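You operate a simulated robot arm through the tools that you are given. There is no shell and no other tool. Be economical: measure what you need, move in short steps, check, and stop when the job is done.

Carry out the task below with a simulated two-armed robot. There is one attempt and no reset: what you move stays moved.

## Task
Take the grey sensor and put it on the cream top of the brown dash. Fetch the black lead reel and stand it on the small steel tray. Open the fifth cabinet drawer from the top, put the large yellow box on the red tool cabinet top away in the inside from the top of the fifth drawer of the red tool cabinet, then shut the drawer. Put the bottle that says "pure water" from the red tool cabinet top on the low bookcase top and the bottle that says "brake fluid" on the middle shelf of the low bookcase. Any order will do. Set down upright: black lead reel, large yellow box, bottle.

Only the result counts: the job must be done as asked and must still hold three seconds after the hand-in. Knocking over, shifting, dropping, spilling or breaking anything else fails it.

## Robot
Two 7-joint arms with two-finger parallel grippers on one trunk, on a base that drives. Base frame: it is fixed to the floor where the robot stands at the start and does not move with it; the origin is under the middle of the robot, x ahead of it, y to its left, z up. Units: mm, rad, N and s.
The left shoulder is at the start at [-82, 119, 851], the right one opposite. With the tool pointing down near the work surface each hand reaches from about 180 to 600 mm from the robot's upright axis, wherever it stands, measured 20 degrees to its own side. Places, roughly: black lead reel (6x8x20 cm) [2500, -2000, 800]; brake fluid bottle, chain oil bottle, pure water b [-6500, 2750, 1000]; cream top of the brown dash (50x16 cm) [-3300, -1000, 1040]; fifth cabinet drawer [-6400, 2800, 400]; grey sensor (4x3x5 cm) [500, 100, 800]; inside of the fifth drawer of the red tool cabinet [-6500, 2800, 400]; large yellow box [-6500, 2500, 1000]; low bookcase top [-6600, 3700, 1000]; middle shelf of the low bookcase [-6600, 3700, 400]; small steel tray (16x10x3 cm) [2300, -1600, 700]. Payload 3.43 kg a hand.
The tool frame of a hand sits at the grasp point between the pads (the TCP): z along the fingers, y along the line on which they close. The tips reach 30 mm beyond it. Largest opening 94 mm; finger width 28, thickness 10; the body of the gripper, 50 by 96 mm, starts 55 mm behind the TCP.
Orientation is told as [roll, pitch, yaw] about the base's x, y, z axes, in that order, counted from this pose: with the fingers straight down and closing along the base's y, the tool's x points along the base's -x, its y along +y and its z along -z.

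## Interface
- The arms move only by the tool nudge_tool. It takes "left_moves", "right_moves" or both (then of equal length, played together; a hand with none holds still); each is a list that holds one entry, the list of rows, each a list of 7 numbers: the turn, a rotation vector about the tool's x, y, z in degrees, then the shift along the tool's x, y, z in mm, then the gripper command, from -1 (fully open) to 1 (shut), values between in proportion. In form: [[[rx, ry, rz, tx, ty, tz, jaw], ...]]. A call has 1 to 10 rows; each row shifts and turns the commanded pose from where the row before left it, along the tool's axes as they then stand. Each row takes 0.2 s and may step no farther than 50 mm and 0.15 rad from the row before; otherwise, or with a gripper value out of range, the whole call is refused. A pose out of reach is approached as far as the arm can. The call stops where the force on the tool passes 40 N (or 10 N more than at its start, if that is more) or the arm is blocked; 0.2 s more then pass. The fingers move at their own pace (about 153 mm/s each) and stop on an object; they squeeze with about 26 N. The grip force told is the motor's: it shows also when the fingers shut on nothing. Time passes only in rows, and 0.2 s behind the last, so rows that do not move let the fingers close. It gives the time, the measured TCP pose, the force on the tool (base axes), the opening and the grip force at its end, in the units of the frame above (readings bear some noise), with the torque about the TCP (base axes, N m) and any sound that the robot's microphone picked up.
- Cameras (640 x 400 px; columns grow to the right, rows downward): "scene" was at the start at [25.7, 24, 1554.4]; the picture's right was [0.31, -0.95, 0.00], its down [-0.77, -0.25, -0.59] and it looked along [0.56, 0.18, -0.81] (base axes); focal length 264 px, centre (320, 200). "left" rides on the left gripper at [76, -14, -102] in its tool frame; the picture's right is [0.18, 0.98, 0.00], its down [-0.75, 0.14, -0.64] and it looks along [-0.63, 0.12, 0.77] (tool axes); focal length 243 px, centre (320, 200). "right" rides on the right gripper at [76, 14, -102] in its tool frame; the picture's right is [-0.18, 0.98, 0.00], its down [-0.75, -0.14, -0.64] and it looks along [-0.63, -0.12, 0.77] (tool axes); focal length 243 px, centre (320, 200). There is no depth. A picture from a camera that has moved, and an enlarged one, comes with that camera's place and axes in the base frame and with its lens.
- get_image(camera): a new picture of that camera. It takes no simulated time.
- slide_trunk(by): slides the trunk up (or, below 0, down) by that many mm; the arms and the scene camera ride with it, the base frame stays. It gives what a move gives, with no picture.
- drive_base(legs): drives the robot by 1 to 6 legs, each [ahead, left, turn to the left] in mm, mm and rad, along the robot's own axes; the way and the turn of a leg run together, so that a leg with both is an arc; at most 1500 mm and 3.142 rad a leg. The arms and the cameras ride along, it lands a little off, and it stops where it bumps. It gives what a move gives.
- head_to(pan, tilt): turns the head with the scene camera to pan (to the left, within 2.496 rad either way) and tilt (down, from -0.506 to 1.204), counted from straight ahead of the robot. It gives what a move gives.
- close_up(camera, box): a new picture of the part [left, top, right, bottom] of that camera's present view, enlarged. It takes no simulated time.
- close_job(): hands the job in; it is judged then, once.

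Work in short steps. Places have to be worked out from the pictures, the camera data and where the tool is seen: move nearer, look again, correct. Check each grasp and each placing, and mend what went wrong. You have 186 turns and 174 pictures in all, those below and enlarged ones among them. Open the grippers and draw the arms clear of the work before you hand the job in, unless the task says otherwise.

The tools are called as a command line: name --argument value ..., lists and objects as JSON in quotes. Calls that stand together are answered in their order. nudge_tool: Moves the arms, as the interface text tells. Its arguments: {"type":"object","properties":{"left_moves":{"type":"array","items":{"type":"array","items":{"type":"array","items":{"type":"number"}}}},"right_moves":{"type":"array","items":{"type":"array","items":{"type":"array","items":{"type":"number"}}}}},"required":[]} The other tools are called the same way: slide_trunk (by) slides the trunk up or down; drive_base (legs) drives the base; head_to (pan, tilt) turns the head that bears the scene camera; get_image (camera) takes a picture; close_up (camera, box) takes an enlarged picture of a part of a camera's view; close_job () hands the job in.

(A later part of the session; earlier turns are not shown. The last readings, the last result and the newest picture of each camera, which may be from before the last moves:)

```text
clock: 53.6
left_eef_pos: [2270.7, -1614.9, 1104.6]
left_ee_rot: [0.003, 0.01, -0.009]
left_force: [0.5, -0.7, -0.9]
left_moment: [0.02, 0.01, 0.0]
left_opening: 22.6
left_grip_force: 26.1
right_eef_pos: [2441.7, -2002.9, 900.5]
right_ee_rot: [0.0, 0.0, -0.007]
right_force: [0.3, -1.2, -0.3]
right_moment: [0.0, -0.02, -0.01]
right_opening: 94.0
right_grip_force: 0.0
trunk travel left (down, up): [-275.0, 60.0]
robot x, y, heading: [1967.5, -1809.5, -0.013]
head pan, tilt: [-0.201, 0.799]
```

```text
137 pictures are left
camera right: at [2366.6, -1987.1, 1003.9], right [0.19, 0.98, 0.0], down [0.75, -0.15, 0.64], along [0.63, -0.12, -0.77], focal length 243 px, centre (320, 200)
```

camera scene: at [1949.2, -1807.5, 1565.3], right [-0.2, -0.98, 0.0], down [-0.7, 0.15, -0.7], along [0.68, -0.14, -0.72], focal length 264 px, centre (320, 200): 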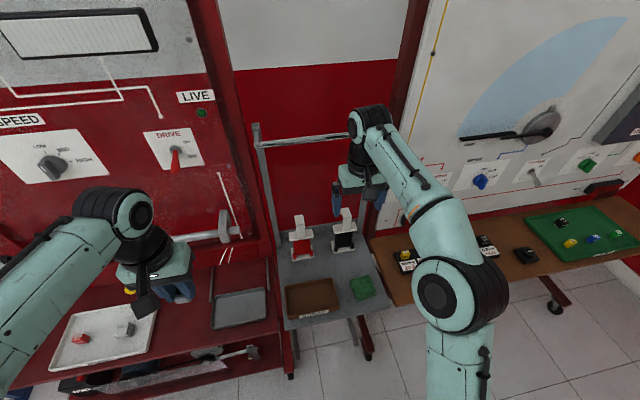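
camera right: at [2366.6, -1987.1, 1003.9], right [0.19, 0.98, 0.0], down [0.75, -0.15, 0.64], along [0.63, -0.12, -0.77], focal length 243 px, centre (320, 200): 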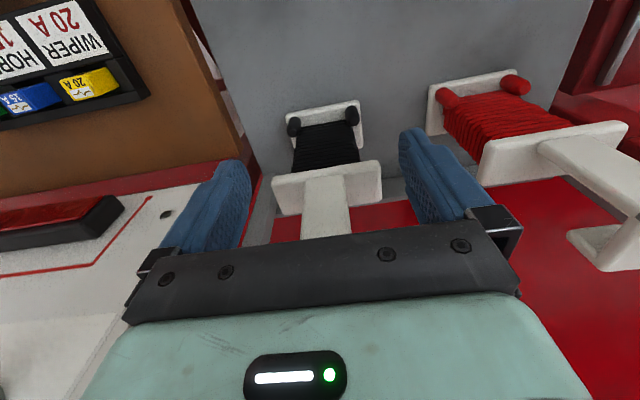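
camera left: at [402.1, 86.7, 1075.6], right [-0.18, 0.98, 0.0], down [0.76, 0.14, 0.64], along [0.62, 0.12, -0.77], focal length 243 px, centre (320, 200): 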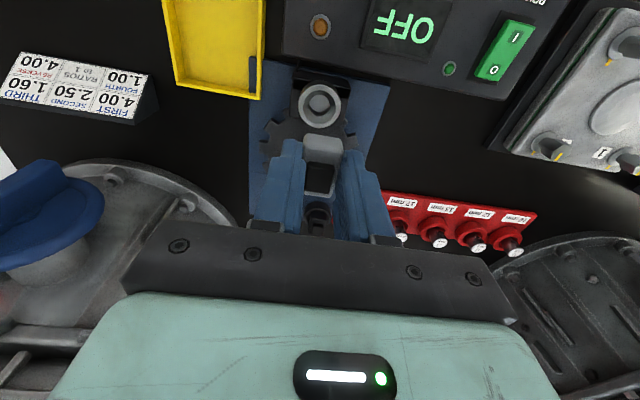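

The handle is well centred. I advance 36 mm more and close.

nudge_tool --right_moves '[[[0, 0, 0, -18, 0, 0, -1], [0, 0, 0, -18, 0, 0, -1], [0, 0, 0, 0, 0, 0, -1], [0, 0, 0, 0, 0, 0, 1], [0, 0, 0, 0, 0, 0, 1], [0, 0, 0, 0, 0, 0, 1]]]'

get_image --camera "right"

close_up --camera "scene" --box '[240, 130, 440, 290]'

```text
clock: 55.0
left_eef_pos: [2272.0, -1617.5, 1105.3]
left_ee_rot: [0.004, 0.011, -0.013]
left_force: [0.0, 0.7, -1.1]
left_moment: [-0.04, -0.02, -0.03]
left_opening: 22.8
left_grip_force: 26.0
right_eef_pos: [2476.6, -2005.5, 899.6]
right_ee_rot: [-0.001, -0.001, -0.012]
right_force: [2.6, 1.0, 0.1]
right_moment: [0.1, -0.08, 0.04]
right_opening: 32.3
right_grip_force: 25.5
trunk travel left (down, up): [-275.0, 60.0]
robot x, y, heading: [1966.4, -1804.4, -0.015]
head pan, tilt: [-0.201, 0.799]
```

```text
136 pictures are left
camera right: at [2402.1, -1989.5, 1003.5], right [0.2, 0.98, 0.0], down [0.75, -0.15, 0.64], along [0.63, -0.13, -0.77], focal length 243 px, centre (320, 200)
```

right: 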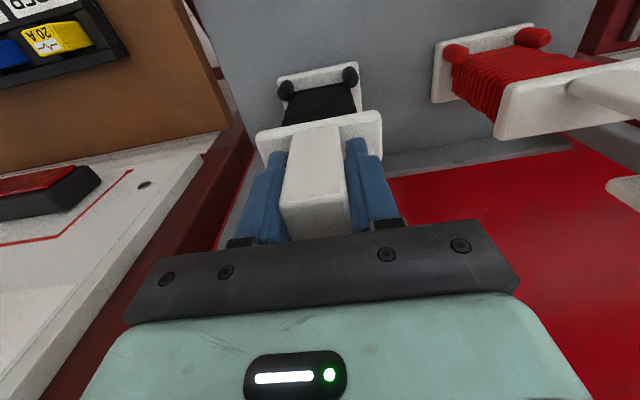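

```text
2.50 times, centred on (340, 210) of scene
camera zoom: at [1999.8, -1823.6, 1565.3], right [-0.21, -0.98, 0.0], down [-0.7, 0.15, -0.7], along [0.68, -0.15, -0.72], focal length 660 px, centre (270, 175)
```

zoom: 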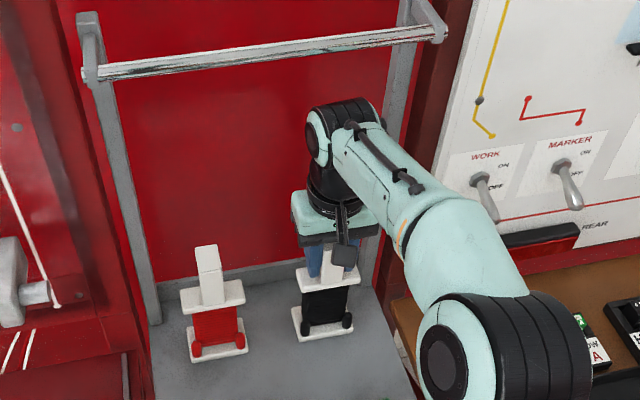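

The handle is gripped at 32 mm. I lift, draw back from the rail and other reel, while moving the left hand out of the way to the left.

nudge_tool --right_moves '[[[0, 0, 0, 0, 0, -15, 1], [0, 0, 0, 0, 0, -25, 1], [0, 0, 0, 20, 0, -15, 1], [0, 0, 0, 35, 0, -10, 1], [0, 0, 0, 40, 0, -10, 1], [0, 0, 0, 35, 0, 0, 1], [0, 0, 0, 0, 0, 0, 1]]]' --left_moves '[[[0, 0, 0, 20, 20, 0, 1], [0, 0, 0, 20, 35, 0, 1], [0, 0, 0, 20, 40, 0, 1], [0, 0, 0, 0, 45, 0, 1], [0, 0, 0, 0, 40, 0, 1], [0, 0, 0, 0, 0, 0, 1], [0, 0, 0, 0, 0, 0, 1]]]'

get_image --camera "scene"

get_image --camera "right"

```text
clock: 56.6
left_eef_pos: [2216.0, -1436.9, 1105.5]
left_ee_rot: [0.005, 0.01, -0.012]
left_force: [-0.3, 1.1, -0.4]
left_moment: [-0.06, -0.04, 0.0]
left_opening: 22.7
left_grip_force: 26.1
right_eef_pos: [2347.3, -2004.7, 977.0]
right_ee_rot: [-0.001, 0.0, -0.012]
right_force: [0.8, 0.8, -2.1]
right_moment: [-0.05, 0.03, 0.02]
right_opening: 32.3
right_grip_force: 26.7
trunk travel left (down, up): [-275.0, 60.0]
robot x, y, heading: [1964.7, -1805.6, -0.012]
head pan, tilt: [-0.201, 0.799]
```

```text
134 pictures are left
camera scene: at [2000.5, -1823.7, 1565.3], right [-0.21, -0.98, 0.0], down [-0.7, 0.15, -0.7], along [0.68, -0.15, -0.72], focal length 264 px, centre (320, 200)
```

scene: 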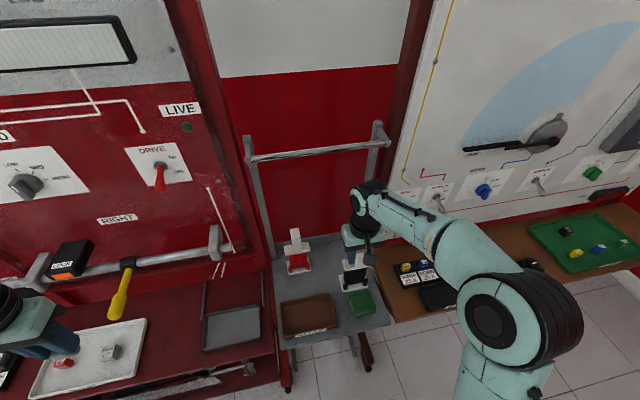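

```text
133 pictures are left
camera right: at [2272.1, -1987.6, 1079.1], right [0.2, 0.98, 0.0], down [0.75, -0.15, 0.64], along [0.63, -0.13, -0.77], focal length 243 px, centre (320, 200)
```

right: 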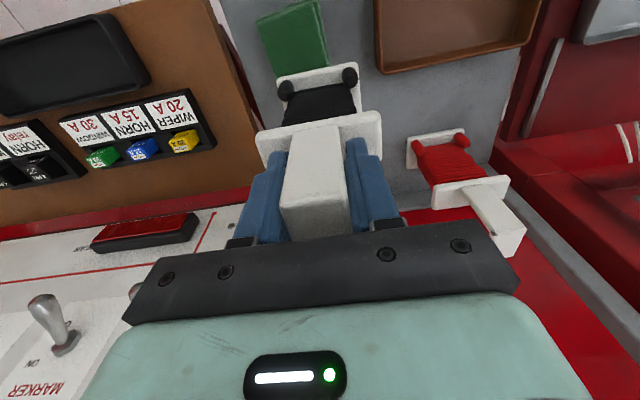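

The reel is held. The tray centre triangulates to about (2318, -1631, ~745). I carry the reel across, high, toward it.

nudge_tool --right_moves '[[[0, 0, 0, 0, 0, -35, 1], [0, 0, 0, 4, 41, 0, 1], [0, 0, 0, 4, 41, 0, 1], [0, 0, 0, 4, 41, 0, 1], [0, 0, 0, 4, 41, 0, 1], [0, 0, 0, 4, 41, 0, 1], [0, 0, 0, 4, 41, 0, 1], [0, 0, 0, 4, 41, 0, 1], [0, 0, 0, 0, 41, 0, 1], [0, 0, 0, 0, 0, 0, 1]]]'

get_image --camera "scene"

get_image --camera "right"

```text
clock: 58.8
left_eef_pos: [2214.6, -1437.2, 1106.2]
left_ee_rot: [0.003, 0.01, -0.014]
left_force: [0.2, -0.2, -0.3]
left_moment: [0.01, 0.02, 0.02]
left_opening: 23.0
left_grip_force: 25.4
right_eef_pos: [2322.4, -1675.4, 1012.0]
right_ee_rot: [-0.002, 0.0, -0.014]
right_force: [0.3, -1.7, -1.2]
right_moment: [0.02, 0.01, -0.03]
right_opening: 32.5
right_grip_force: 25.5
trunk travel left (down, up): [-275.0, 60.0]
robot x, y, heading: [1961.9, -1808.0, -0.014]
head pan, tilt: [-0.201, 0.799]
```

```text
132 pictures are left
camera scene: at [1999.8, -1825.0, 1565.3], right [-0.21, -0.98, 0.0], down [-0.7, 0.15, -0.7], along [0.68, -0.15, -0.72], focal length 264 px, centre (320, 200)
```

scene: 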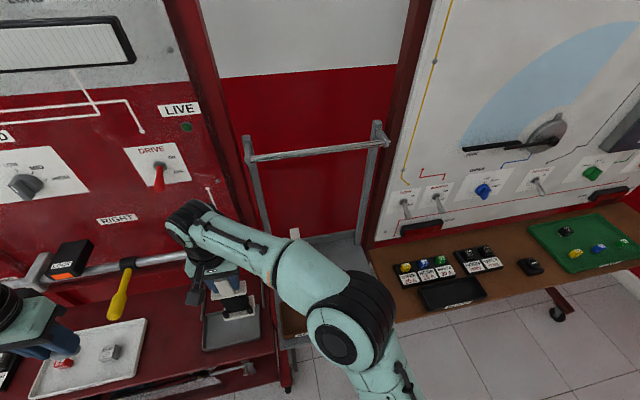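

```text
131 pictures are left
camera right: at [2246.7, -1660.1, 1113.8], right [0.2, 0.98, 0.0], down [0.75, -0.15, 0.64], along [0.63, -0.13, -0.77], focal length 243 px, centre (320, 200)
```

right: 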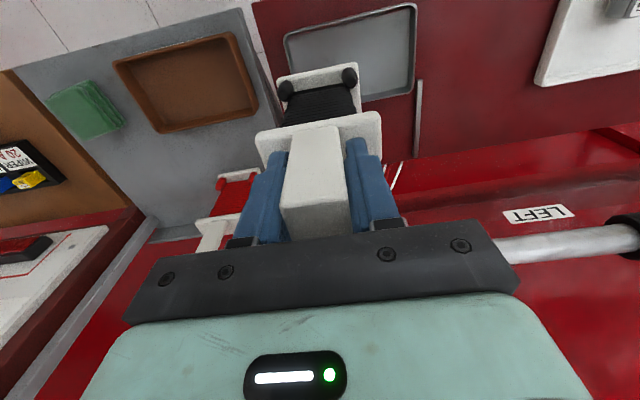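

Both views put the tray at (2320, -1632); the reel's base centre is about 12 mm beyond the TCP in x. I shift to TCP (2308, -1632) and lower 45 mm, then check.

nudge_tool --right_moves '[[[0, 0, 0, 7, 22, 0, 1], [0, 0, 0, 7, 21, 0, 1], [0, 0, 0, 0, 0, 20, 1], [0, 0, 0, 0, 0, 20, 1], [0, 0, 0, 0, 0, 0, 1]]]'

get_image --camera "right"

close_up --camera "scene" --box '[160, 200, 310, 380]'

```text
clock: 60.0
left_eef_pos: [2215.0, -1437.7, 1105.3]
left_ee_rot: [0.002, 0.011, -0.013]
left_force: [-0.1, 0.0, 0.1]
left_moment: [0.0, -0.03, 0.0]
left_opening: 22.6
left_grip_force: 25.9
right_eef_pos: [2308.8, -1633.6, 971.7]
right_ee_rot: [0.001, 0.0, -0.012]
right_force: [0.8, 0.5, -1.7]
right_moment: [-0.03, 0.01, -0.03]
right_opening: 32.1
right_grip_force: 26.3
trunk travel left (down, up): [-275.0, 60.0]
robot x, y, heading: [1968.5, -1808.1, -0.011]
head pan, tilt: [-0.201, 0.799]
```

```text
130 pictures are left
camera right: at [2234.0, -1617.0, 1073.2], right [0.2, 0.98, 0.0], down [0.75, -0.15, 0.64], along [0.63, -0.13, -0.77], focal length 243 px, centre (320, 200)
```

right: 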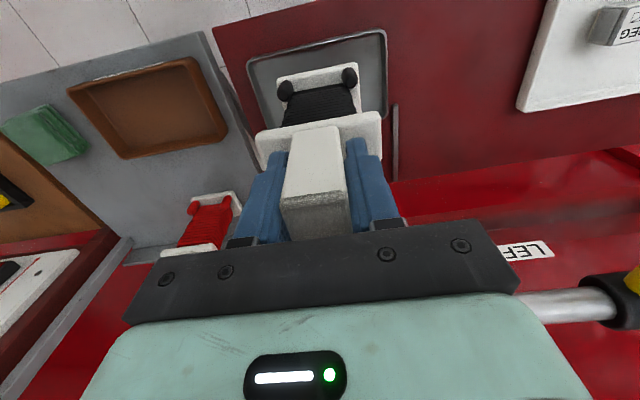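

```text
2.22 times, centred on (235, 290) of scene
camera zoom: at [2000.0, -1824.6, 1565.3], right [-0.21, -0.98, 0.0], down [-0.7, 0.15, -0.7], along [0.68, -0.15, -0.72], focal length 587 px, centre (509, 0)
```

zoom: 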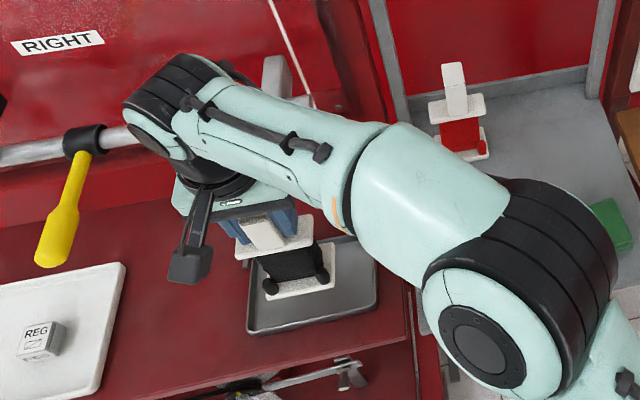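

Aligned over the tray. I lower 30 mm more.

nudge_tool --right_moves '[[[0, 0, 0, 0, 0, 12, 1], [0, 0, 0, 0, 0, 10, 1], [0, 0, 0, 0, 0, 6, 1], [0, 0, 0, 0, 0, 0, 1]]]'

get_image --camera "right"

close_up --camera "scene" --box '[190, 250, 290, 350]'

```text
clock: 61.0
left_eef_pos: [2214.0, -1437.9, 1105.5]
left_ee_rot: [0.004, 0.011, -0.017]
left_force: [0.5, 0.1, -0.5]
left_moment: [0.06, 0.04, -0.01]
left_opening: 22.8
left_grip_force: 25.9
right_eef_pos: [2308.6, -1633.6, 943.6]
right_ee_rot: [0.0, 0.0, -0.015]
right_force: [-0.4, -0.1, -1.1]
right_moment: [0.03, 0.01, -0.01]
right_opening: 32.1
right_grip_force: 26.1
trunk travel left (down, up): [-275.0, 60.0]
robot x, y, heading: [1966.3, -1813.9, -0.01]
head pan, tilt: [-0.201, 0.799]
```

```text
128 pictures are left
camera right: at [2234.5, -1617.9, 1045.5], right [0.2, 0.98, 0.0], down [0.75, -0.15, 0.64], along [0.63, -0.13, -0.77], focal length 243 px, centre (320, 200)
```

right: 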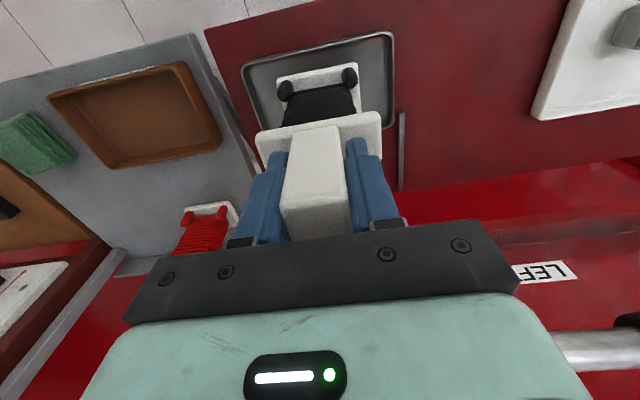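

```text
4.00 times, centred on (240, 300) of scene
camera zoom: at [2000.1, -1825.1, 1565.3], right [-0.21, -0.98, 0.0], down [-0.7, 0.15, -0.7], along [0.68, -0.15, -0.72], focal length 1056 px, centre (640, -200)
```

zoom: 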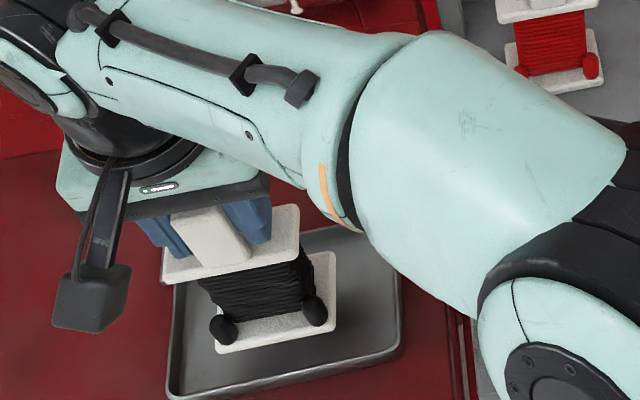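

Still about 25 mm above the tray floor; I shift 6 mm forward to centre it and keep lowering in small rows.

nudge_tool --right_moves '[[[0, 0, 0, -6, 0, 0, 1], [0, 0, 0, 0, 0, 8, 1], [0, 0, 0, 0, 0, 6, 1], [0, 0, 0, 0, 0, 3, 1], [0, 0, 0, 0, 0, 0, 1]]]'

close_up --camera "scene" --box '[190, 250, 290, 350]'

```text
clock: 62.2
left_eef_pos: [2216.3, -1439.6, 1106.1]
left_ee_rot: [0.001, 0.011, -0.013]
left_force: [-1.4, 0.0, -1.7]
left_moment: [0.03, -0.07, -0.02]
left_opening: 22.9
left_grip_force: 26.1
right_eef_pos: [2314.9, -1635.9, 927.1]
right_ee_rot: [-0.001, 0.0, -0.013]
right_force: [0.3, -0.2, -1.4]
right_moment: [-0.02, -0.01, 0.03]
right_opening: 32.4
right_grip_force: 26.0
trunk travel left (down, up): [-275.0, 60.0]
robot x, y, heading: [1964.1, -1809.6, -0.011]
head pan, tilt: [-0.201, 0.799]
```

```text
4.00 times, centred on (240, 300) of scene
camera zoom: at [2000.8, -1827.3, 1565.3], right [-0.21, -0.98, 0.0], down [-0.7, 0.15, -0.7], along [0.68, -0.15, -0.72], focal length 1056 px, centre (640, -200)
```

zoom: 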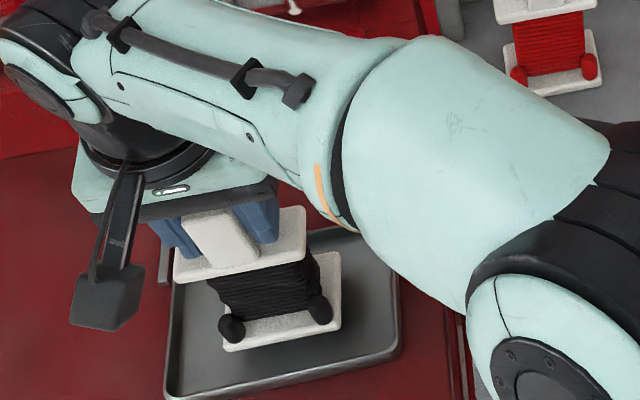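

Not yet in contact; I lower on in 3 mm rows.

nudge_tool --right_moves '[[[0, 0, 0, 0, 0, 3, 1], [0, 0, 0, 0, 0, 3, 1], [0, 0, 0, 0, 0, 3, 1], [0, 0, 0, 0, 0, 0, 1]]]'

nudge_tool --right_moves '[[[0, 0, 0, 0, 0, 2, 1], [0, 0, 0, 0, 0, 2, 1], [0, 0, 0, 0, 0, 0, 1]]]'

close_up --camera "scene" --box '[190, 250, 290, 350]'

```text
clock: 63.2
left_eef_pos: [2214.3, -1436.3, 1106.3]
left_ee_rot: [0.003, 0.011, -0.013]
left_force: [0.7, -0.1, -1.1]
left_moment: [0.01, 0.02, -0.03]
left_opening: 22.9
left_grip_force: 25.8
right_eef_pos: [2314.4, -1632.2, 916.6]
right_ee_rot: [-0.001, -0.001, -0.01]
right_force: [-0.3, -0.6, -1.6]
right_moment: [-0.01, -0.02, 0.0]
right_opening: 32.1
right_grip_force: 26.2
trunk travel left (down, up): [-275.0, 60.0]
robot x, y, heading: [1964.0, -1807.9, -0.01]
head pan, tilt: [-0.201, 0.799]
```

```text
clock: 64.0
left_eef_pos: [2214.7, -1434.4, 1105.4]
left_ee_rot: [0.004, 0.011, -0.014]
left_force: [0.3, -0.3, -1.1]
left_moment: [0.05, 0.04, 0.01]
left_opening: 22.9
left_grip_force: 26.2
right_eef_pos: [2314.0, -1632.0, 911.9]
right_ee_rot: [-0.001, -0.001, -0.011]
right_force: [0.1, -0.2, -1.5]
right_moment: [0.05, -0.01, 0.0]
right_opening: 32.2
right_grip_force: 26.2
trunk travel left (down, up): [-275.0, 60.0]
robot x, y, heading: [1965.1, -1809.3, -0.015]
head pan, tilt: [-0.201, 0.799]
```

```text
4.00 times, centred on (240, 300) of scene
camera zoom: at [1999.7, -1823.5, 1565.3], right [-0.21, -0.98, 0.0], down [-0.7, 0.15, -0.7], along [0.68, -0.15, -0.72], focal length 1056 px, centre (640, -200)
```

zoom: 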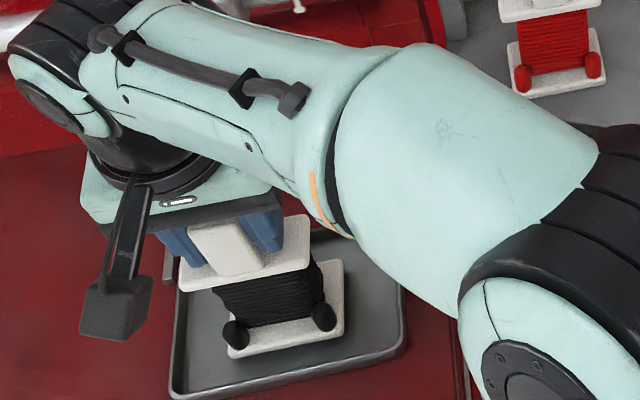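

nudge_tool --right_moves '[[[0, 0, 0, 0, 0, 2, 1], [0, 0, 0, 0, 0, 2, 1], [0, 0, 0, 0, 0, 2, 1], [0, 0, 0, 0, 0, 0, 1]]]'

nudge_tool --right_moves '[[[0, 0, 0, 0, 0, 2, 1], [0, 0, 0, 0, 0, 2, 1], [0, 0, 0, 0, 0, 0, 1]]]'

nudge_tool --right_moves '[[[0, 0, 0, 0, 0, 2, 1], [0, 0, 0, 0, 0, 2, 1], [0, 0, 0, 0, 0, 0, 1]]]'

close_up --camera "scene" --box '[190, 250, 290, 350]'

```text
clock: 65.0
left_eef_pos: [2213.9, -1435.9, 1104.3]
left_ee_rot: [0.002, 0.009, -0.013]
left_force: [-0.1, -0.7, -0.2]
left_moment: [0.01, 0.0, 0.0]
left_opening: 22.7
left_grip_force: 25.4
right_eef_pos: [2314.5, -1633.1, 908.2]
right_ee_rot: [-0.001, 0.0, -0.012]
right_force: [0.4, 0.4, -2.1]
right_moment: [0.0, 0.0, 0.04]
right_opening: 32.3
right_grip_force: 26.0
trunk travel left (down, up): [-275.0, 60.0]
robot x, y, heading: [1965.8, -1808.0, -0.013]
head pan, tilt: [-0.201, 0.799]
```

```text
clock: 65.8
left_eef_pos: [2213.6, -1437.2, 1106.2]
left_ee_rot: [0.004, 0.009, -0.014]
left_force: [-1.1, 0.3, -0.3]
left_moment: [-0.05, -0.01, 0.01]
left_opening: 23.0
left_grip_force: 25.7
right_eef_pos: [2314.4, -1631.6, 905.5]
right_ee_rot: [0.001, -0.001, -0.013]
right_force: [-1.5, -0.6, 11.6]
right_moment: [-0.24, 0.34, 0.12]
right_opening: 32.2
right_grip_force: 25.9
trunk travel left (down, up): [-275.0, 60.0]
robot x, y, heading: [1963.2, -1802.5, -0.011]
head pan, tilt: [-0.201, 0.799]
```

```text
clock: 66.6
left_eef_pos: [2215.0, -1437.4, 1105.3]
left_ee_rot: [0.002, 0.011, -0.015]
left_force: [0.2, -1.2, -0.7]
left_moment: [0.0, 0.0, 0.0]
left_opening: 22.9
left_grip_force: 25.5
right_eef_pos: [2316.4, -1631.4, 904.6]
right_ee_rot: [0.008, -0.007, -0.015]
right_force: [-4.1, -5.5, 11.0]
right_moment: [-0.48, 0.55, 0.01]
right_opening: 32.2
right_grip_force: 25.7
trunk travel left (down, up): [-275.0, 60.0]
robot x, y, heading: [1969.3, -1808.5, -0.017]
head pan, tilt: [-0.201, 0.799]
stopped in row 3 (right hand): the force on the tool passed its limit at 41 N (the readings are from after the stop); the commanded pose is now the measured one
```

```text
4.00 times, centred on (240, 300) of scene
camera zoom: at [1998.9, -1824.7, 1565.0], right [-0.21, -0.98, 0.0], down [-0.7, 0.15, -0.7], along [0.68, -0.15, -0.72], focal length 1056 px, centre (640, -200)
```

zoom: 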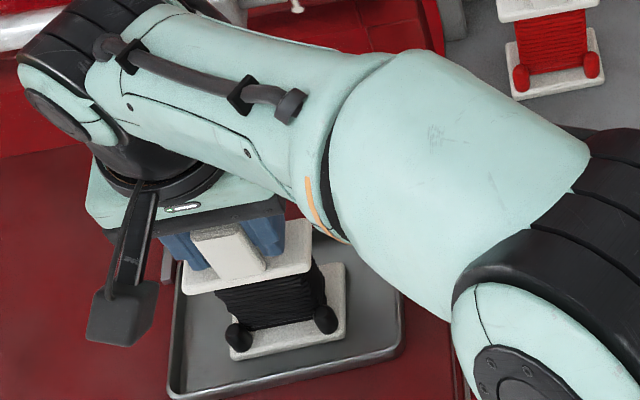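

close_up --camera "right" --box '[220, 10, 420, 150]'

close_up --camera "left" --box '[0, 0, 320, 200]'

```text
2.86 times, centred on (320, 80) of right
camera zoom: at [2240.1, -1616.9, 1006.5], right [0.2, 0.98, 0.01], down [0.75, -0.16, 0.65], along [0.63, -0.12, -0.76], focal length 693 px, centre (320, 543)
```

zoom: 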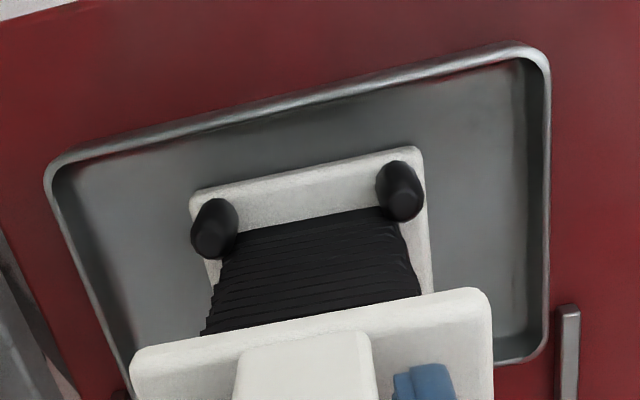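

```text
2.00 times, centred on (160, 100) of left
camera zoom: at [2139.6, -1450.4, 1208.6], right [-0.17, 0.99, 0.0], down [0.76, 0.13, 0.64], along [0.63, 0.11, -0.77], focal length 485 px, centre (640, 400)
```

zoom: 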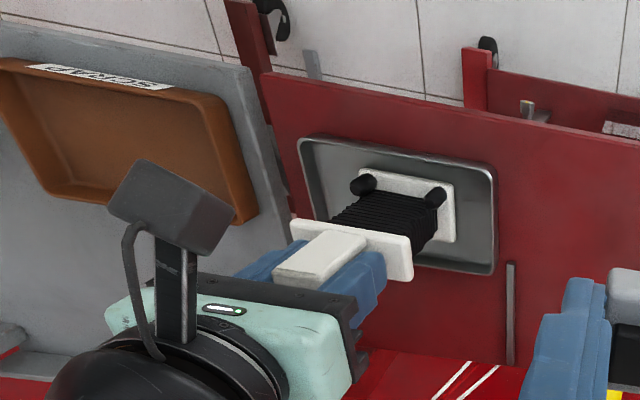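

The base stands on the tray floor, inside the rim. I open and rise.

nudge_tool --right_moves '[[[0, 0, 0, 0, 0, 0, 0.0], [0, 0, 0, 0, 0, 0, -1], [0, 0, 0, 0, 0, 0, -1], [0, 0, 0, 0, 0, -20, -1], [0, 0, 0, 0, 0, -35, -1], [0, 0, 0, 0, 0, -40, -1], [0, 0, 0, 0, 0, -40, -1], [0, 0, 0, 0, -30, -30, -1], [0, 0, 0, 0, 0, 0, -1]]]'

get_image --camera "right"

get_image --camera "scene"

```text
clock: 68.6
left_eef_pos: [2214.7, -1435.9, 1104.9]
left_ee_rot: [0.001, 0.011, -0.015]
left_force: [0.3, -0.2, -0.4]
left_moment: [0.05, -0.01, 0.0]
left_opening: 22.7
left_grip_force: 26.4
right_eef_pos: [2315.2, -1662.0, 1068.4]
right_ee_rot: [0.008, -0.006, -0.013]
right_force: [-0.2, 0.9, 0.0]
right_moment: [-0.04, 0.0, 0.0]
right_opening: 94.2
right_grip_force: 0.1
trunk travel left (down, up): [-275.0, 60.0]
robot x, y, heading: [1962.3, -1807.2, -0.012]
head pan, tilt: [-0.201, 0.799]
```

```text
121 pictures are left
camera right: at [2239.9, -1646.8, 1169.3], right [0.2, 0.98, 0.01], down [0.75, -0.16, 0.65], along [0.63, -0.12, -0.76], focal length 243 px, centre (320, 200)
```

right: 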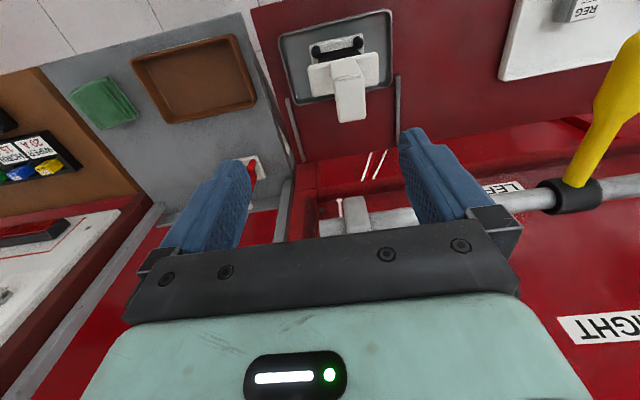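

```text
120 pictures are left
camera scene: at [1999.9, -1823.1, 1565.3], right [-0.21, -0.98, 0.0], down [-0.7, 0.15, -0.7], along [0.68, -0.15, -0.72], focal length 264 px, centre (320, 200)
```

scene: 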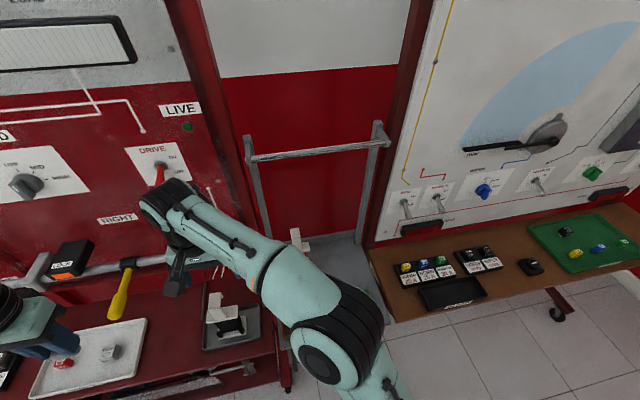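

The reel stands in the tray. I retract the right hand to its travel pose, then back away along the way I came and turn around.

nudge_tool --right_moves '[[[0, 0, 0, 10, -45, -10, -1], [0, 0, 0, 15, -45, -10, -1], [0, 0, 0, 15, -45, -10, -1], [0, 0, 0, 15, -45, -10, -1], [0, 0, 0, 20, -30, 0, -1], [0, 0, 0, 0, 0, 0, -1]]]' --left_moves '[[[0, 0, 0, 0, -30, 0, 1], [0, 0, 0, 0, -30, 0, 1], [0, 0, 0, 0, -30, 0, 1], [0, 0, 0, 0, -30, 0, 1], [0, 0, 0, 0, -30, 0, 1], [0, 0, 0, 0, 0, 0, 1]]]'

drive_base --legs '[[-450, 0, 0], [-80, 750, 0], [-1350, 0, 0], [0, 0, 3.12]]'

head_to --pan 0.0 --tilt 0.4

get_image --camera "scene"

```text
clock: 70.0
left_eef_pos: [2212.3, -1587.1, 1105.2]
left_ee_rot: [0.002, 0.01, -0.014]
left_force: [-0.2, 0.2, -0.7]
left_moment: [0.02, 0.03, -0.02]
left_opening: 23.0
left_grip_force: 25.5
right_eef_pos: [2237.4, -1871.8, 1106.9]
right_ee_rot: [0.006, -0.007, -0.013]
right_force: [0.5, 0.1, 0.3]
right_moment: [-0.01, 0.01, 0.01]
right_opening: 93.9
right_grip_force: 0.0
trunk travel left (down, up): [-275.0, 60.0]
robot x, y, heading: [1964.2, -1809.7, -0.017]
head pan, tilt: [-0.201, 0.799]
```

```text
clock: 92.8
left_eef_pos: [-153.9, -1241.3, 1104.5]
left_ee_rot: [0.004, 0.011, 3.072]
left_force: [0.1, -1.0, -1.1]
left_moment: [-0.01, -0.04, 0.02]
left_opening: 22.9
left_grip_force: 25.6
right_eef_pos: [-161.9, -954.1, 1105.9]
right_ee_rot: [0.007, -0.007, 3.073]
right_force: [-0.3, 0.4, -0.4]
right_moment: [0.04, -0.04, 0.01]
right_opening: 93.9
right_grip_force: 0.0
trunk travel left (down, up): [-275.0, 60.0]
robot x, y, heading: [107.0, -1030.4, 3.07]
head pan, tilt: [-0.201, 0.799]
```

```text
clock: 93.7
left_eef_pos: [-154.0, -1240.7, 1104.4]
left_ee_rot: [0.003, 0.01, 3.073]
left_force: [-0.3, 0.8, -1.2]
left_moment: [0.01, 0.0, 0.03]
left_opening: 22.9
left_grip_force: 25.9
right_eef_pos: [-162.6, -954.0, 1106.6]
right_ee_rot: [0.008, -0.006, 3.071]
right_force: [-0.2, 0.2, -0.9]
right_moment: [0.02, -0.04, 0.01]
right_opening: 94.0
right_grip_force: 0.0
trunk travel left (down, up): [-275.0, 60.0]
robot x, y, heading: [109.9, -1030.8, 3.073]
head pan, tilt: [0.0, 0.4]
```

```text
119 pictures are left
camera scene: at [57.6, -1028.6, 1600.3], right [0.07, 1.0, 0.0], down [0.39, -0.03, -0.92], along [-0.92, 0.06, -0.39], focal length 264 px, centre (320, 200)
```

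scene: 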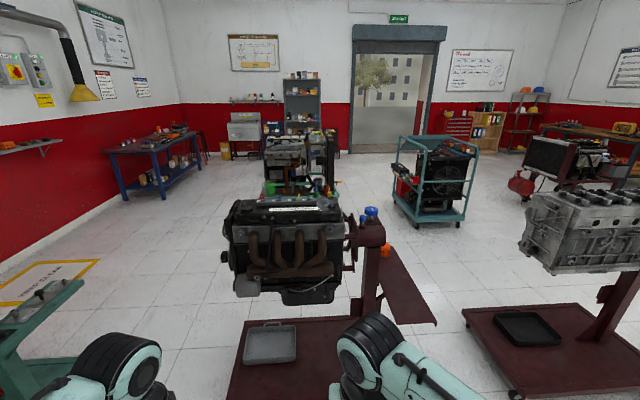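

The gap between the two maroon engine stands is too narrow; the north side (y ≈ 1650) looks wide. I square up and strafe there along x ≈ -90.

drive_base --legs '[[190, 0, 0.07], [0, -1400, 0], [0, -1280, 0]]'

get_image --camera "scene"

```text
clock: 118.2
left_eef_pos: [-351.7, 1407.4, 1104.3]
left_ee_rot: [0.003, 0.009, -3.122]
left_force: [-0.5, 0.6, 0.5]
left_moment: [-0.01, 0.01, 0.03]
left_opening: 22.9
left_grip_force: 26.0
right_eef_pos: [-385.6, 1693.2, 1105.5]
right_ee_rot: [0.006, -0.007, -3.122]
right_force: [0.1, 0.6, 0.1]
right_moment: [0.03, -0.04, -0.03]
right_opening: 94.0
right_grip_force: 0.0
trunk travel left (down, up): [-275.0, 60.0]
robot x, y, heading: [-110.3, 1639.8, -3.125]
head pan, tilt: [0.0, 0.4]
```

```text
118 pictures are left
camera scene: at [-160.7, 1638.2, 1600.4], right [-0.02, 1.0, 0.0], down [0.39, 0.01, -0.92], along [-0.92, -0.02, -0.39], focal length 264 px, centre (320, 200)
```

scene: 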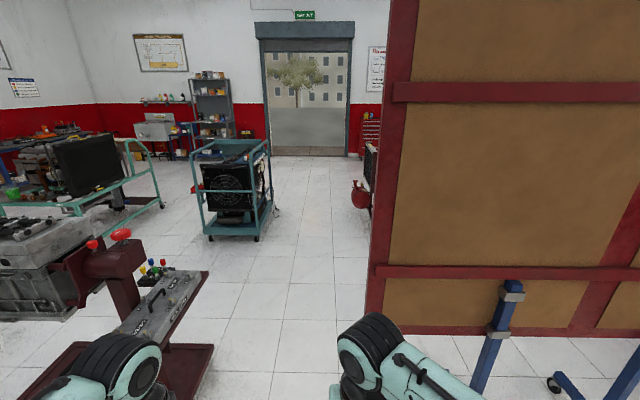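

The passage runs between the toolbox stand (y ≲ 1120) and the brown board (y ≳ 1870). I move to y ≈ 1480, x ≈ -450 and look both ways.

drive_base --legs '[[350, 165, -0.016]]'

head_to --pan 0.5 --tilt 0.75

get_image --camera "scene"

head_to --pan -0.5 --tilt 0.75

get_image --camera "scene"

```text
clock: 120.7
left_eef_pos: [-705.4, 1245.4, 1105.6]
left_ee_rot: [0.003, 0.009, 3.138]
left_force: [-0.1, -0.3, -1.2]
left_moment: [-0.01, -0.06, -0.02]
left_opening: 23.0
left_grip_force: 26.3
right_eef_pos: [-732.4, 1530.5, 1106.8]
right_ee_rot: [0.006, -0.005, 3.142]
right_force: [-0.4, -0.5, 0.0]
right_moment: [0.01, -0.02, -0.01]
right_opening: 93.9
right_grip_force: 0.1
trunk travel left (down, up): [-275.0, 60.0]
robot x, y, heading: [-459.8, 1469.4, 3.141]
head pan, tilt: [0.0, 0.4]
```

```text
clock: 121.6
left_eef_pos: [-705.0, 1245.7, 1105.4]
left_ee_rot: [0.005, 0.011, 3.14]
left_force: [0.6, 0.1, 0.0]
left_moment: [0.01, 0.03, -0.03]
left_opening: 22.9
left_grip_force: 25.9
right_eef_pos: [-732.0, 1530.3, 1106.6]
right_ee_rot: [0.009, -0.007, 3.14]
right_force: [-0.8, 0.3, 0.6]
right_moment: [-0.03, 0.02, -0.02]
right_opening: 94.1
right_grip_force: 0.1
trunk travel left (down, up): [-275.0, 60.0]
robot x, y, heading: [-459.3, 1471.6, 3.142]
head pan, tilt: [0.499, 0.75]
```

```text
117 pictures are left
camera scene: at [-488.4, 1431.8, 1569.3], right [-0.48, 0.88, 0.0], down [0.6, 0.33, -0.73], along [-0.64, -0.35, -0.68], focal length 264 px, centre (320, 200)
```

scene: 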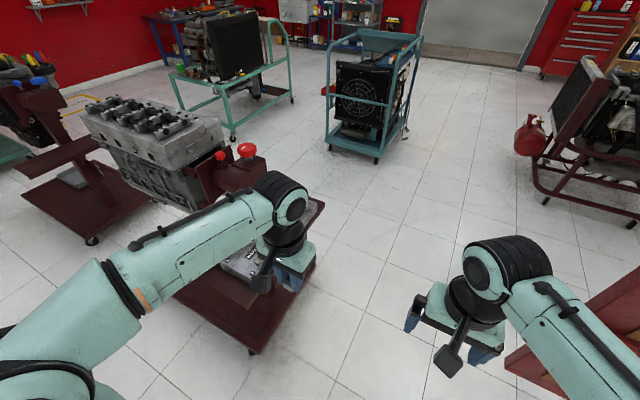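

```text
clock: 122.8
left_eef_pos: [-704.9, 1244.9, 1106.1]
left_ee_rot: [0.004, 0.01, 3.139]
left_force: [0.0, 0.3, -0.3]
left_moment: [0.03, -0.02, 0.02]
left_opening: 23.0
left_grip_force: 26.0
right_eef_pos: [-732.2, 1530.6, 1106.3]
right_ee_rot: [0.008, -0.007, 3.139]
right_force: [0.0, 0.8, 0.3]
right_moment: [-0.03, 0.01, 0.02]
right_opening: 93.9
right_grip_force: 0.1
trunk travel left (down, up): [-275.0, 60.0]
robot x, y, heading: [-460.1, 1475.0, 3.141]
head pan, tilt: [-0.499, 0.75]
```

```text
116 pictures are left
camera scene: at [-488.4, 1511.0, 1569.3], right [0.48, 0.88, 0.0], down [0.6, -0.33, -0.73], along [-0.64, 0.35, -0.68], focal length 264 px, centre (320, 200)
```

scene: 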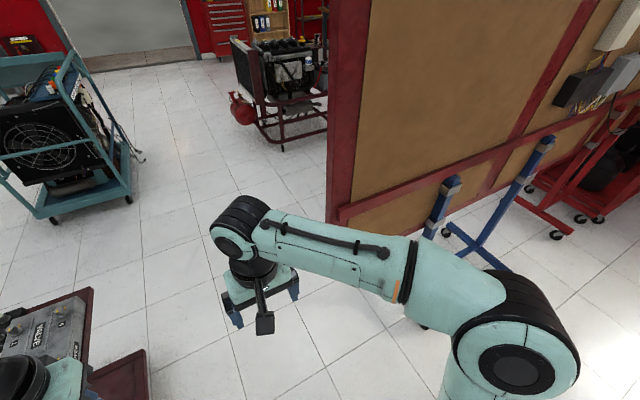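

At y ≈ 1385 both sides clear. I pass through to x ≈ -2285, turn to face south there, and look.

drive_base --legs '[[150, 90, 0], [1100, 0, 0], [575, 0, 0]]'

drive_base --legs '[[0, 0, 1.57]]'

head_to --pan -0.3 --tilt 0.45

get_image --camera "scene"

```text
clock: 132.5
left_eef_pos: [-2533.9, 1152.7, 1104.5]
left_ee_rot: [0.006, 0.01, -3.14]
left_force: [-0.5, -0.5, -0.8]
left_moment: [-0.03, -0.02, -0.03]
left_opening: 22.9
left_grip_force: 25.7
right_eef_pos: [-2562.7, 1439.6, 1107.0]
right_ee_rot: [0.009, -0.007, -3.136]
right_force: [-0.4, 0.0, -1.1]
right_moment: [-0.03, 0.02, 0.02]
right_opening: 94.1
right_grip_force: 0.1
trunk travel left (down, up): [-275.0, 60.0]
robot x, y, heading: [-2292.4, 1380.7, -3.135]
head pan, tilt: [-0.499, 0.75]
```

```text
clock: 136.7
left_eef_pos: [-2062.3, 1137.0, 1104.8]
left_ee_rot: [0.005, 0.01, -1.563]
left_force: [0.6, 0.6, 0.0]
left_moment: [-0.04, 0.01, 0.02]
left_opening: 22.6
left_grip_force: 26.2
right_eef_pos: [-2347.2, 1107.7, 1106.8]
right_ee_rot: [0.009, -0.007, -1.561]
right_force: [0.0, 0.5, 0.0]
right_moment: [-0.03, 0.0, 0.0]
right_opening: 93.9
right_grip_force: 0.0
trunk travel left (down, up): [-275.0, 60.0]
robot x, y, heading: [-2291.0, 1384.1, -1.559]
head pan, tilt: [-0.499, 0.75]
```

```text
clock: 137.5
left_eef_pos: [-2063.3, 1137.0, 1104.5]
left_ee_rot: [0.002, 0.01, -1.565]
left_force: [0.7, 0.4, -0.2]
left_moment: [0.0, -0.01, -0.01]
left_opening: 22.9
left_grip_force: 26.1
right_eef_pos: [-2347.7, 1106.5, 1106.2]
right_ee_rot: [0.008, -0.007, -1.562]
right_force: [0.1, 0.1, -0.2]
right_moment: [-0.05, 0.02, -0.01]
right_opening: 93.9
right_grip_force: 0.1
trunk travel left (down, up): [-275.0, 60.0]
robot x, y, heading: [-2289.1, 1378.7, -1.561]
head pan, tilt: [-0.3, 0.45]
```

```text
115 pictures are left
camera scene: at [-2316.9, 1337.0, 1595.6], right [-0.96, 0.29, 0.0], down [0.13, 0.42, -0.9], along [-0.26, -0.86, -0.44], focal length 264 px, centre (320, 200)
```

scene: 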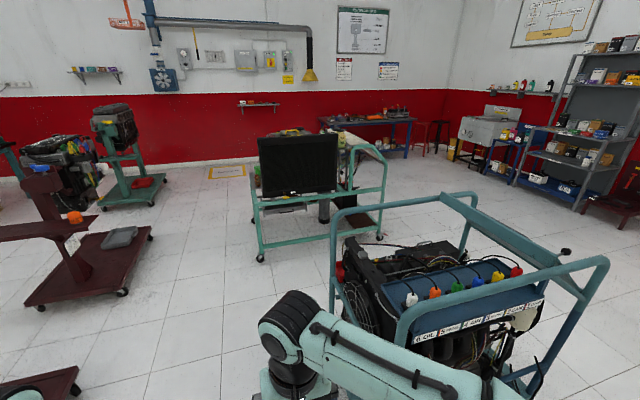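

close_up --camera "scene" --box '[230, 100, 410, 280]'

```text
2.22 times, centred on (320, 190) of scene
camera zoom: at [-2316.9, 1337.0, 1595.6], right [-0.96, 0.29, 0.0], down [0.13, 0.42, -0.9], along [-0.26, -0.86, -0.44], focal length 587 px, centre (320, 222)
```

zoom: 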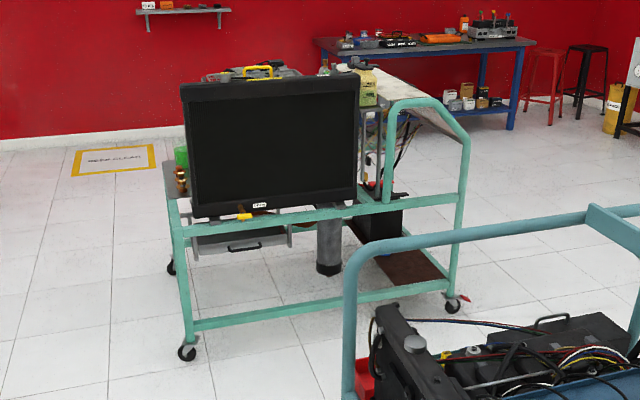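

The dash sits at the cart's west end, cream top running across the cart; the cart's north side is y ≈ -740. I drive south through the gap, then strafe west to face the dash.

drive_base --legs '[[1450, 0, -0.01], [160, 0, 0], [0, -960, 0]]'

head_to --pan 0.0 --tilt 0.7

get_image --camera "scene"

```text
clock: 154.2
left_eef_pos: [-3010.1, -498.2, 1105.5]
left_ee_rot: [0.003, 0.009, -1.55]
left_force: [0.2, 0.6, -1.0]
left_moment: [0.0, -0.05, -0.01]
left_opening: 22.8
left_grip_force: 25.9
right_eef_pos: [-3294.5, -531.3, 1106.4]
right_ee_rot: [0.009, -0.008, -1.55]
right_force: [-0.9, 0.4, 0.2]
right_moment: [0.03, 0.0, -0.02]
right_opening: 94.0
right_grip_force: 0.0
trunk travel left (down, up): [-275.0, 60.0]
robot x, y, heading: [-3241.8, -261.3, -1.548]
head pan, tilt: [-0.3, 0.45]
```

```text
clock: 155.0
left_eef_pos: [-3008.7, -497.2, 1104.1]
left_ee_rot: [0.002, 0.01, -1.553]
left_force: [-0.6, -0.3, -1.0]
left_moment: [0.0, -0.02, -0.01]
left_opening: 23.0
left_grip_force: 26.0
right_eef_pos: [-3293.5, -529.3, 1107.1]
right_ee_rot: [0.01, -0.008, -1.549]
right_force: [-0.1, -0.7, 0.6]
right_moment: [0.02, -0.02, -0.02]
right_opening: 94.2
right_grip_force: 0.0
trunk travel left (down, up): [-275.0, 60.0]
robot x, y, heading: [-3242.5, -255.8, -1.552]
head pan, tilt: [0.0, 0.7]
```

```text
113 pictures are left
camera scene: at [-3238.9, -297.3, 1573.6], right [-1.0, -0.02, 0.0], down [-0.01, 0.64, -0.77], along [0.02, -0.77, -0.64], focal length 264 px, centre (320, 200)
```

scene: 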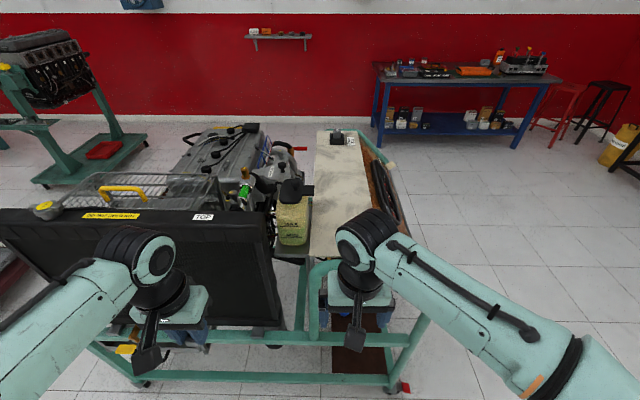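

The cream top spans about y -700 to -1200 around x -3280 at z ≈ 1040, with something dark at its far end. I raise the trunk for clearance and move closer with the top slightly to the robot's left.

slide_trunk --by 55

drive_base --legs '[[0, -150, 0], [110, 0, 0]]'

get_image --camera "scene"

get_image --camera "left"

```text
clock: 155.9
left_eef_pos: [-3009.3, -496.8, 1160.6]
left_ee_rot: [0.005, 0.009, -1.551]
left_force: [0.5, -0.3, -0.3]
left_moment: [-0.04, 0.02, 0.01]
left_opening: 22.7
left_grip_force: 25.9
right_eef_pos: [-3294.2, -529.6, 1160.6]
right_ee_rot: [0.009, -0.007, -1.55]
right_force: [1.5, 0.7, -0.2]
right_moment: [-0.05, -0.01, 0.0]
right_opening: 94.2
right_grip_force: 0.1
trunk travel left (down, up): [-330.0, 5.0]
robot x, y, heading: [-3236.1, -258.9, -1.55]
head pan, tilt: [0.0, 0.7]
```

```text
clock: 158.7
left_eef_pos: [-3157.8, -609.4, 1158.7]
left_ee_rot: [0.005, 0.01, -1.552]
left_force: [0.5, 0.0, -0.6]
left_moment: [-0.02, 0.02, 0.02]
left_opening: 22.7
left_grip_force: 26.4
right_eef_pos: [-3441.1, -642.1, 1161.3]
right_ee_rot: [0.01, -0.006, -1.552]
right_force: [-0.3, 0.0, -0.6]
right_moment: [0.01, 0.02, -0.03]
right_opening: 94.1
right_grip_force: 0.0
trunk travel left (down, up): [-330.0, 5.0]
robot x, y, heading: [-3385.6, -370.2, -1.554]
head pan, tilt: [0.0, 0.7]
```

```text
112 pictures are left
camera scene: at [-3386.9, -408.6, 1632.2], right [-1.0, -0.02, 0.0], down [-0.01, 0.64, -0.77], along [0.02, -0.77, -0.64], focal length 264 px, centre (320, 200)
```

scene: 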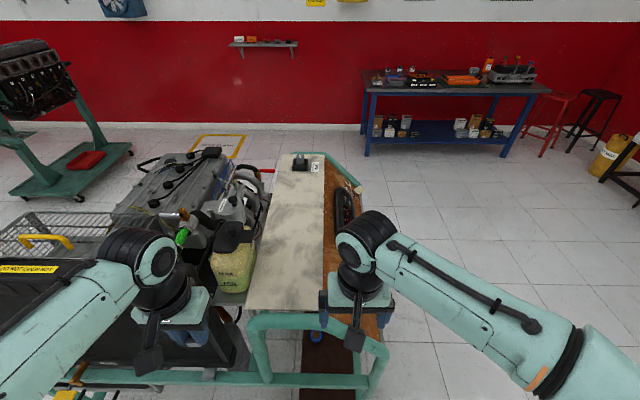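

```text
111 pictures are left
camera left: at [-3173.2, -534.3, 1262.9], right [0.98, 0.2, 0.0], down [0.15, -0.76, 0.64], along [0.13, -0.62, -0.77], focal length 243 px, centre (320, 200)
```

left: 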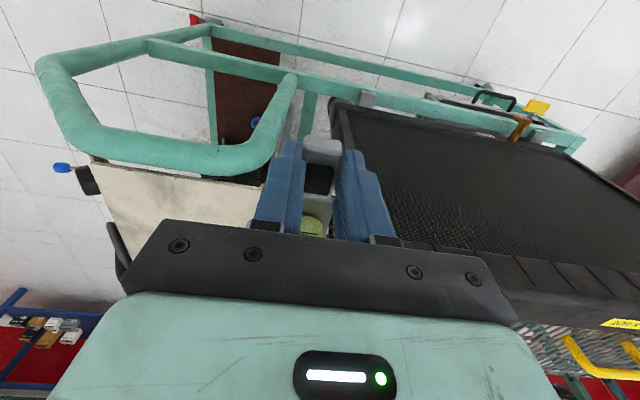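

The top's near corner triangulates to (-3387, -720, 1035); target (-3290, -850). I move the left hand west first, then south over it.

nudge_tool --left_moves '[[[0, 0, 0, 0, -45, 0, 1], [0, 0, 0, 0, -45, 0, 1], [0, 0, 0, -15, -45, 0, 1], [0, 0, 0, -45, 0, 0, 1], [0, 0, 0, -45, 0, 0, 1], [0, 0, 0, -45, 0, 0, 1], [0, 0, 0, -45, 0, 0, 1], [0, 0, 0, -43, 0, 0, 1], [0, 0, 0, 0, 0, 0, 1]]]'

get_image --camera "left"

get_image --camera "scene"

```text
clock: 160.7
left_eef_pos: [-3287.8, -850.0, 1158.0]
left_ee_rot: [0.004, 0.011, -1.553]
left_force: [-0.3, -0.2, -0.3]
left_moment: [0.01, 0.02, 0.0]
left_opening: 22.8
left_grip_force: 26.1
right_eef_pos: [-3442.0, -642.1, 1161.6]
right_ee_rot: [0.007, -0.007, -1.551]
right_force: [0.1, 0.9, -0.5]
right_moment: [0.04, -0.02, 0.05]
right_opening: 93.9
right_grip_force: 0.0
trunk travel left (down, up): [-330.0, 5.0]
robot x, y, heading: [-3387.0, -370.5, -1.546]
head pan, tilt: [0.0, 0.7]
```

```text
110 pictures are left
camera left: at [-3303.2, -774.3, 1260.2], right [0.98, 0.2, 0.01], down [0.15, -0.76, 0.64], along [0.13, -0.62, -0.77], focal length 243 px, centre (320, 200)
```

left: 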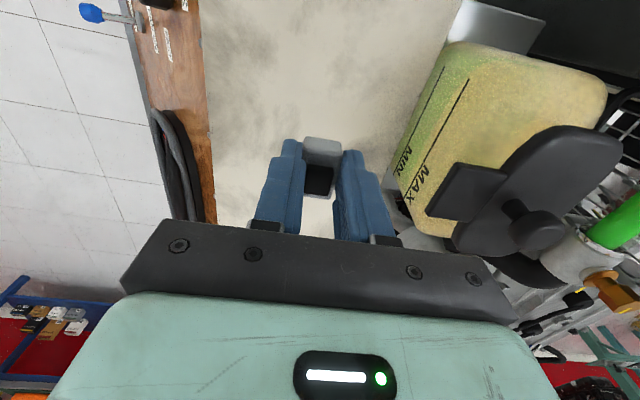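

```text
109 pictures are left
camera scene: at [-3386.5, -408.3, 1632.4], right [-1.0, -0.02, 0.0], down [-0.01, 0.64, -0.77], along [0.01, -0.77, -0.64], focal length 264 px, centre (320, 200)
```

scene: 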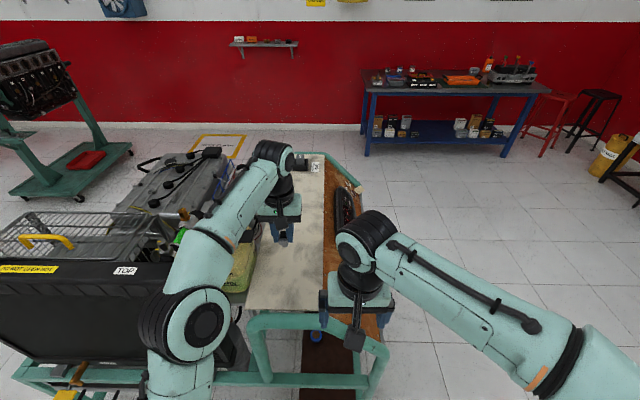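

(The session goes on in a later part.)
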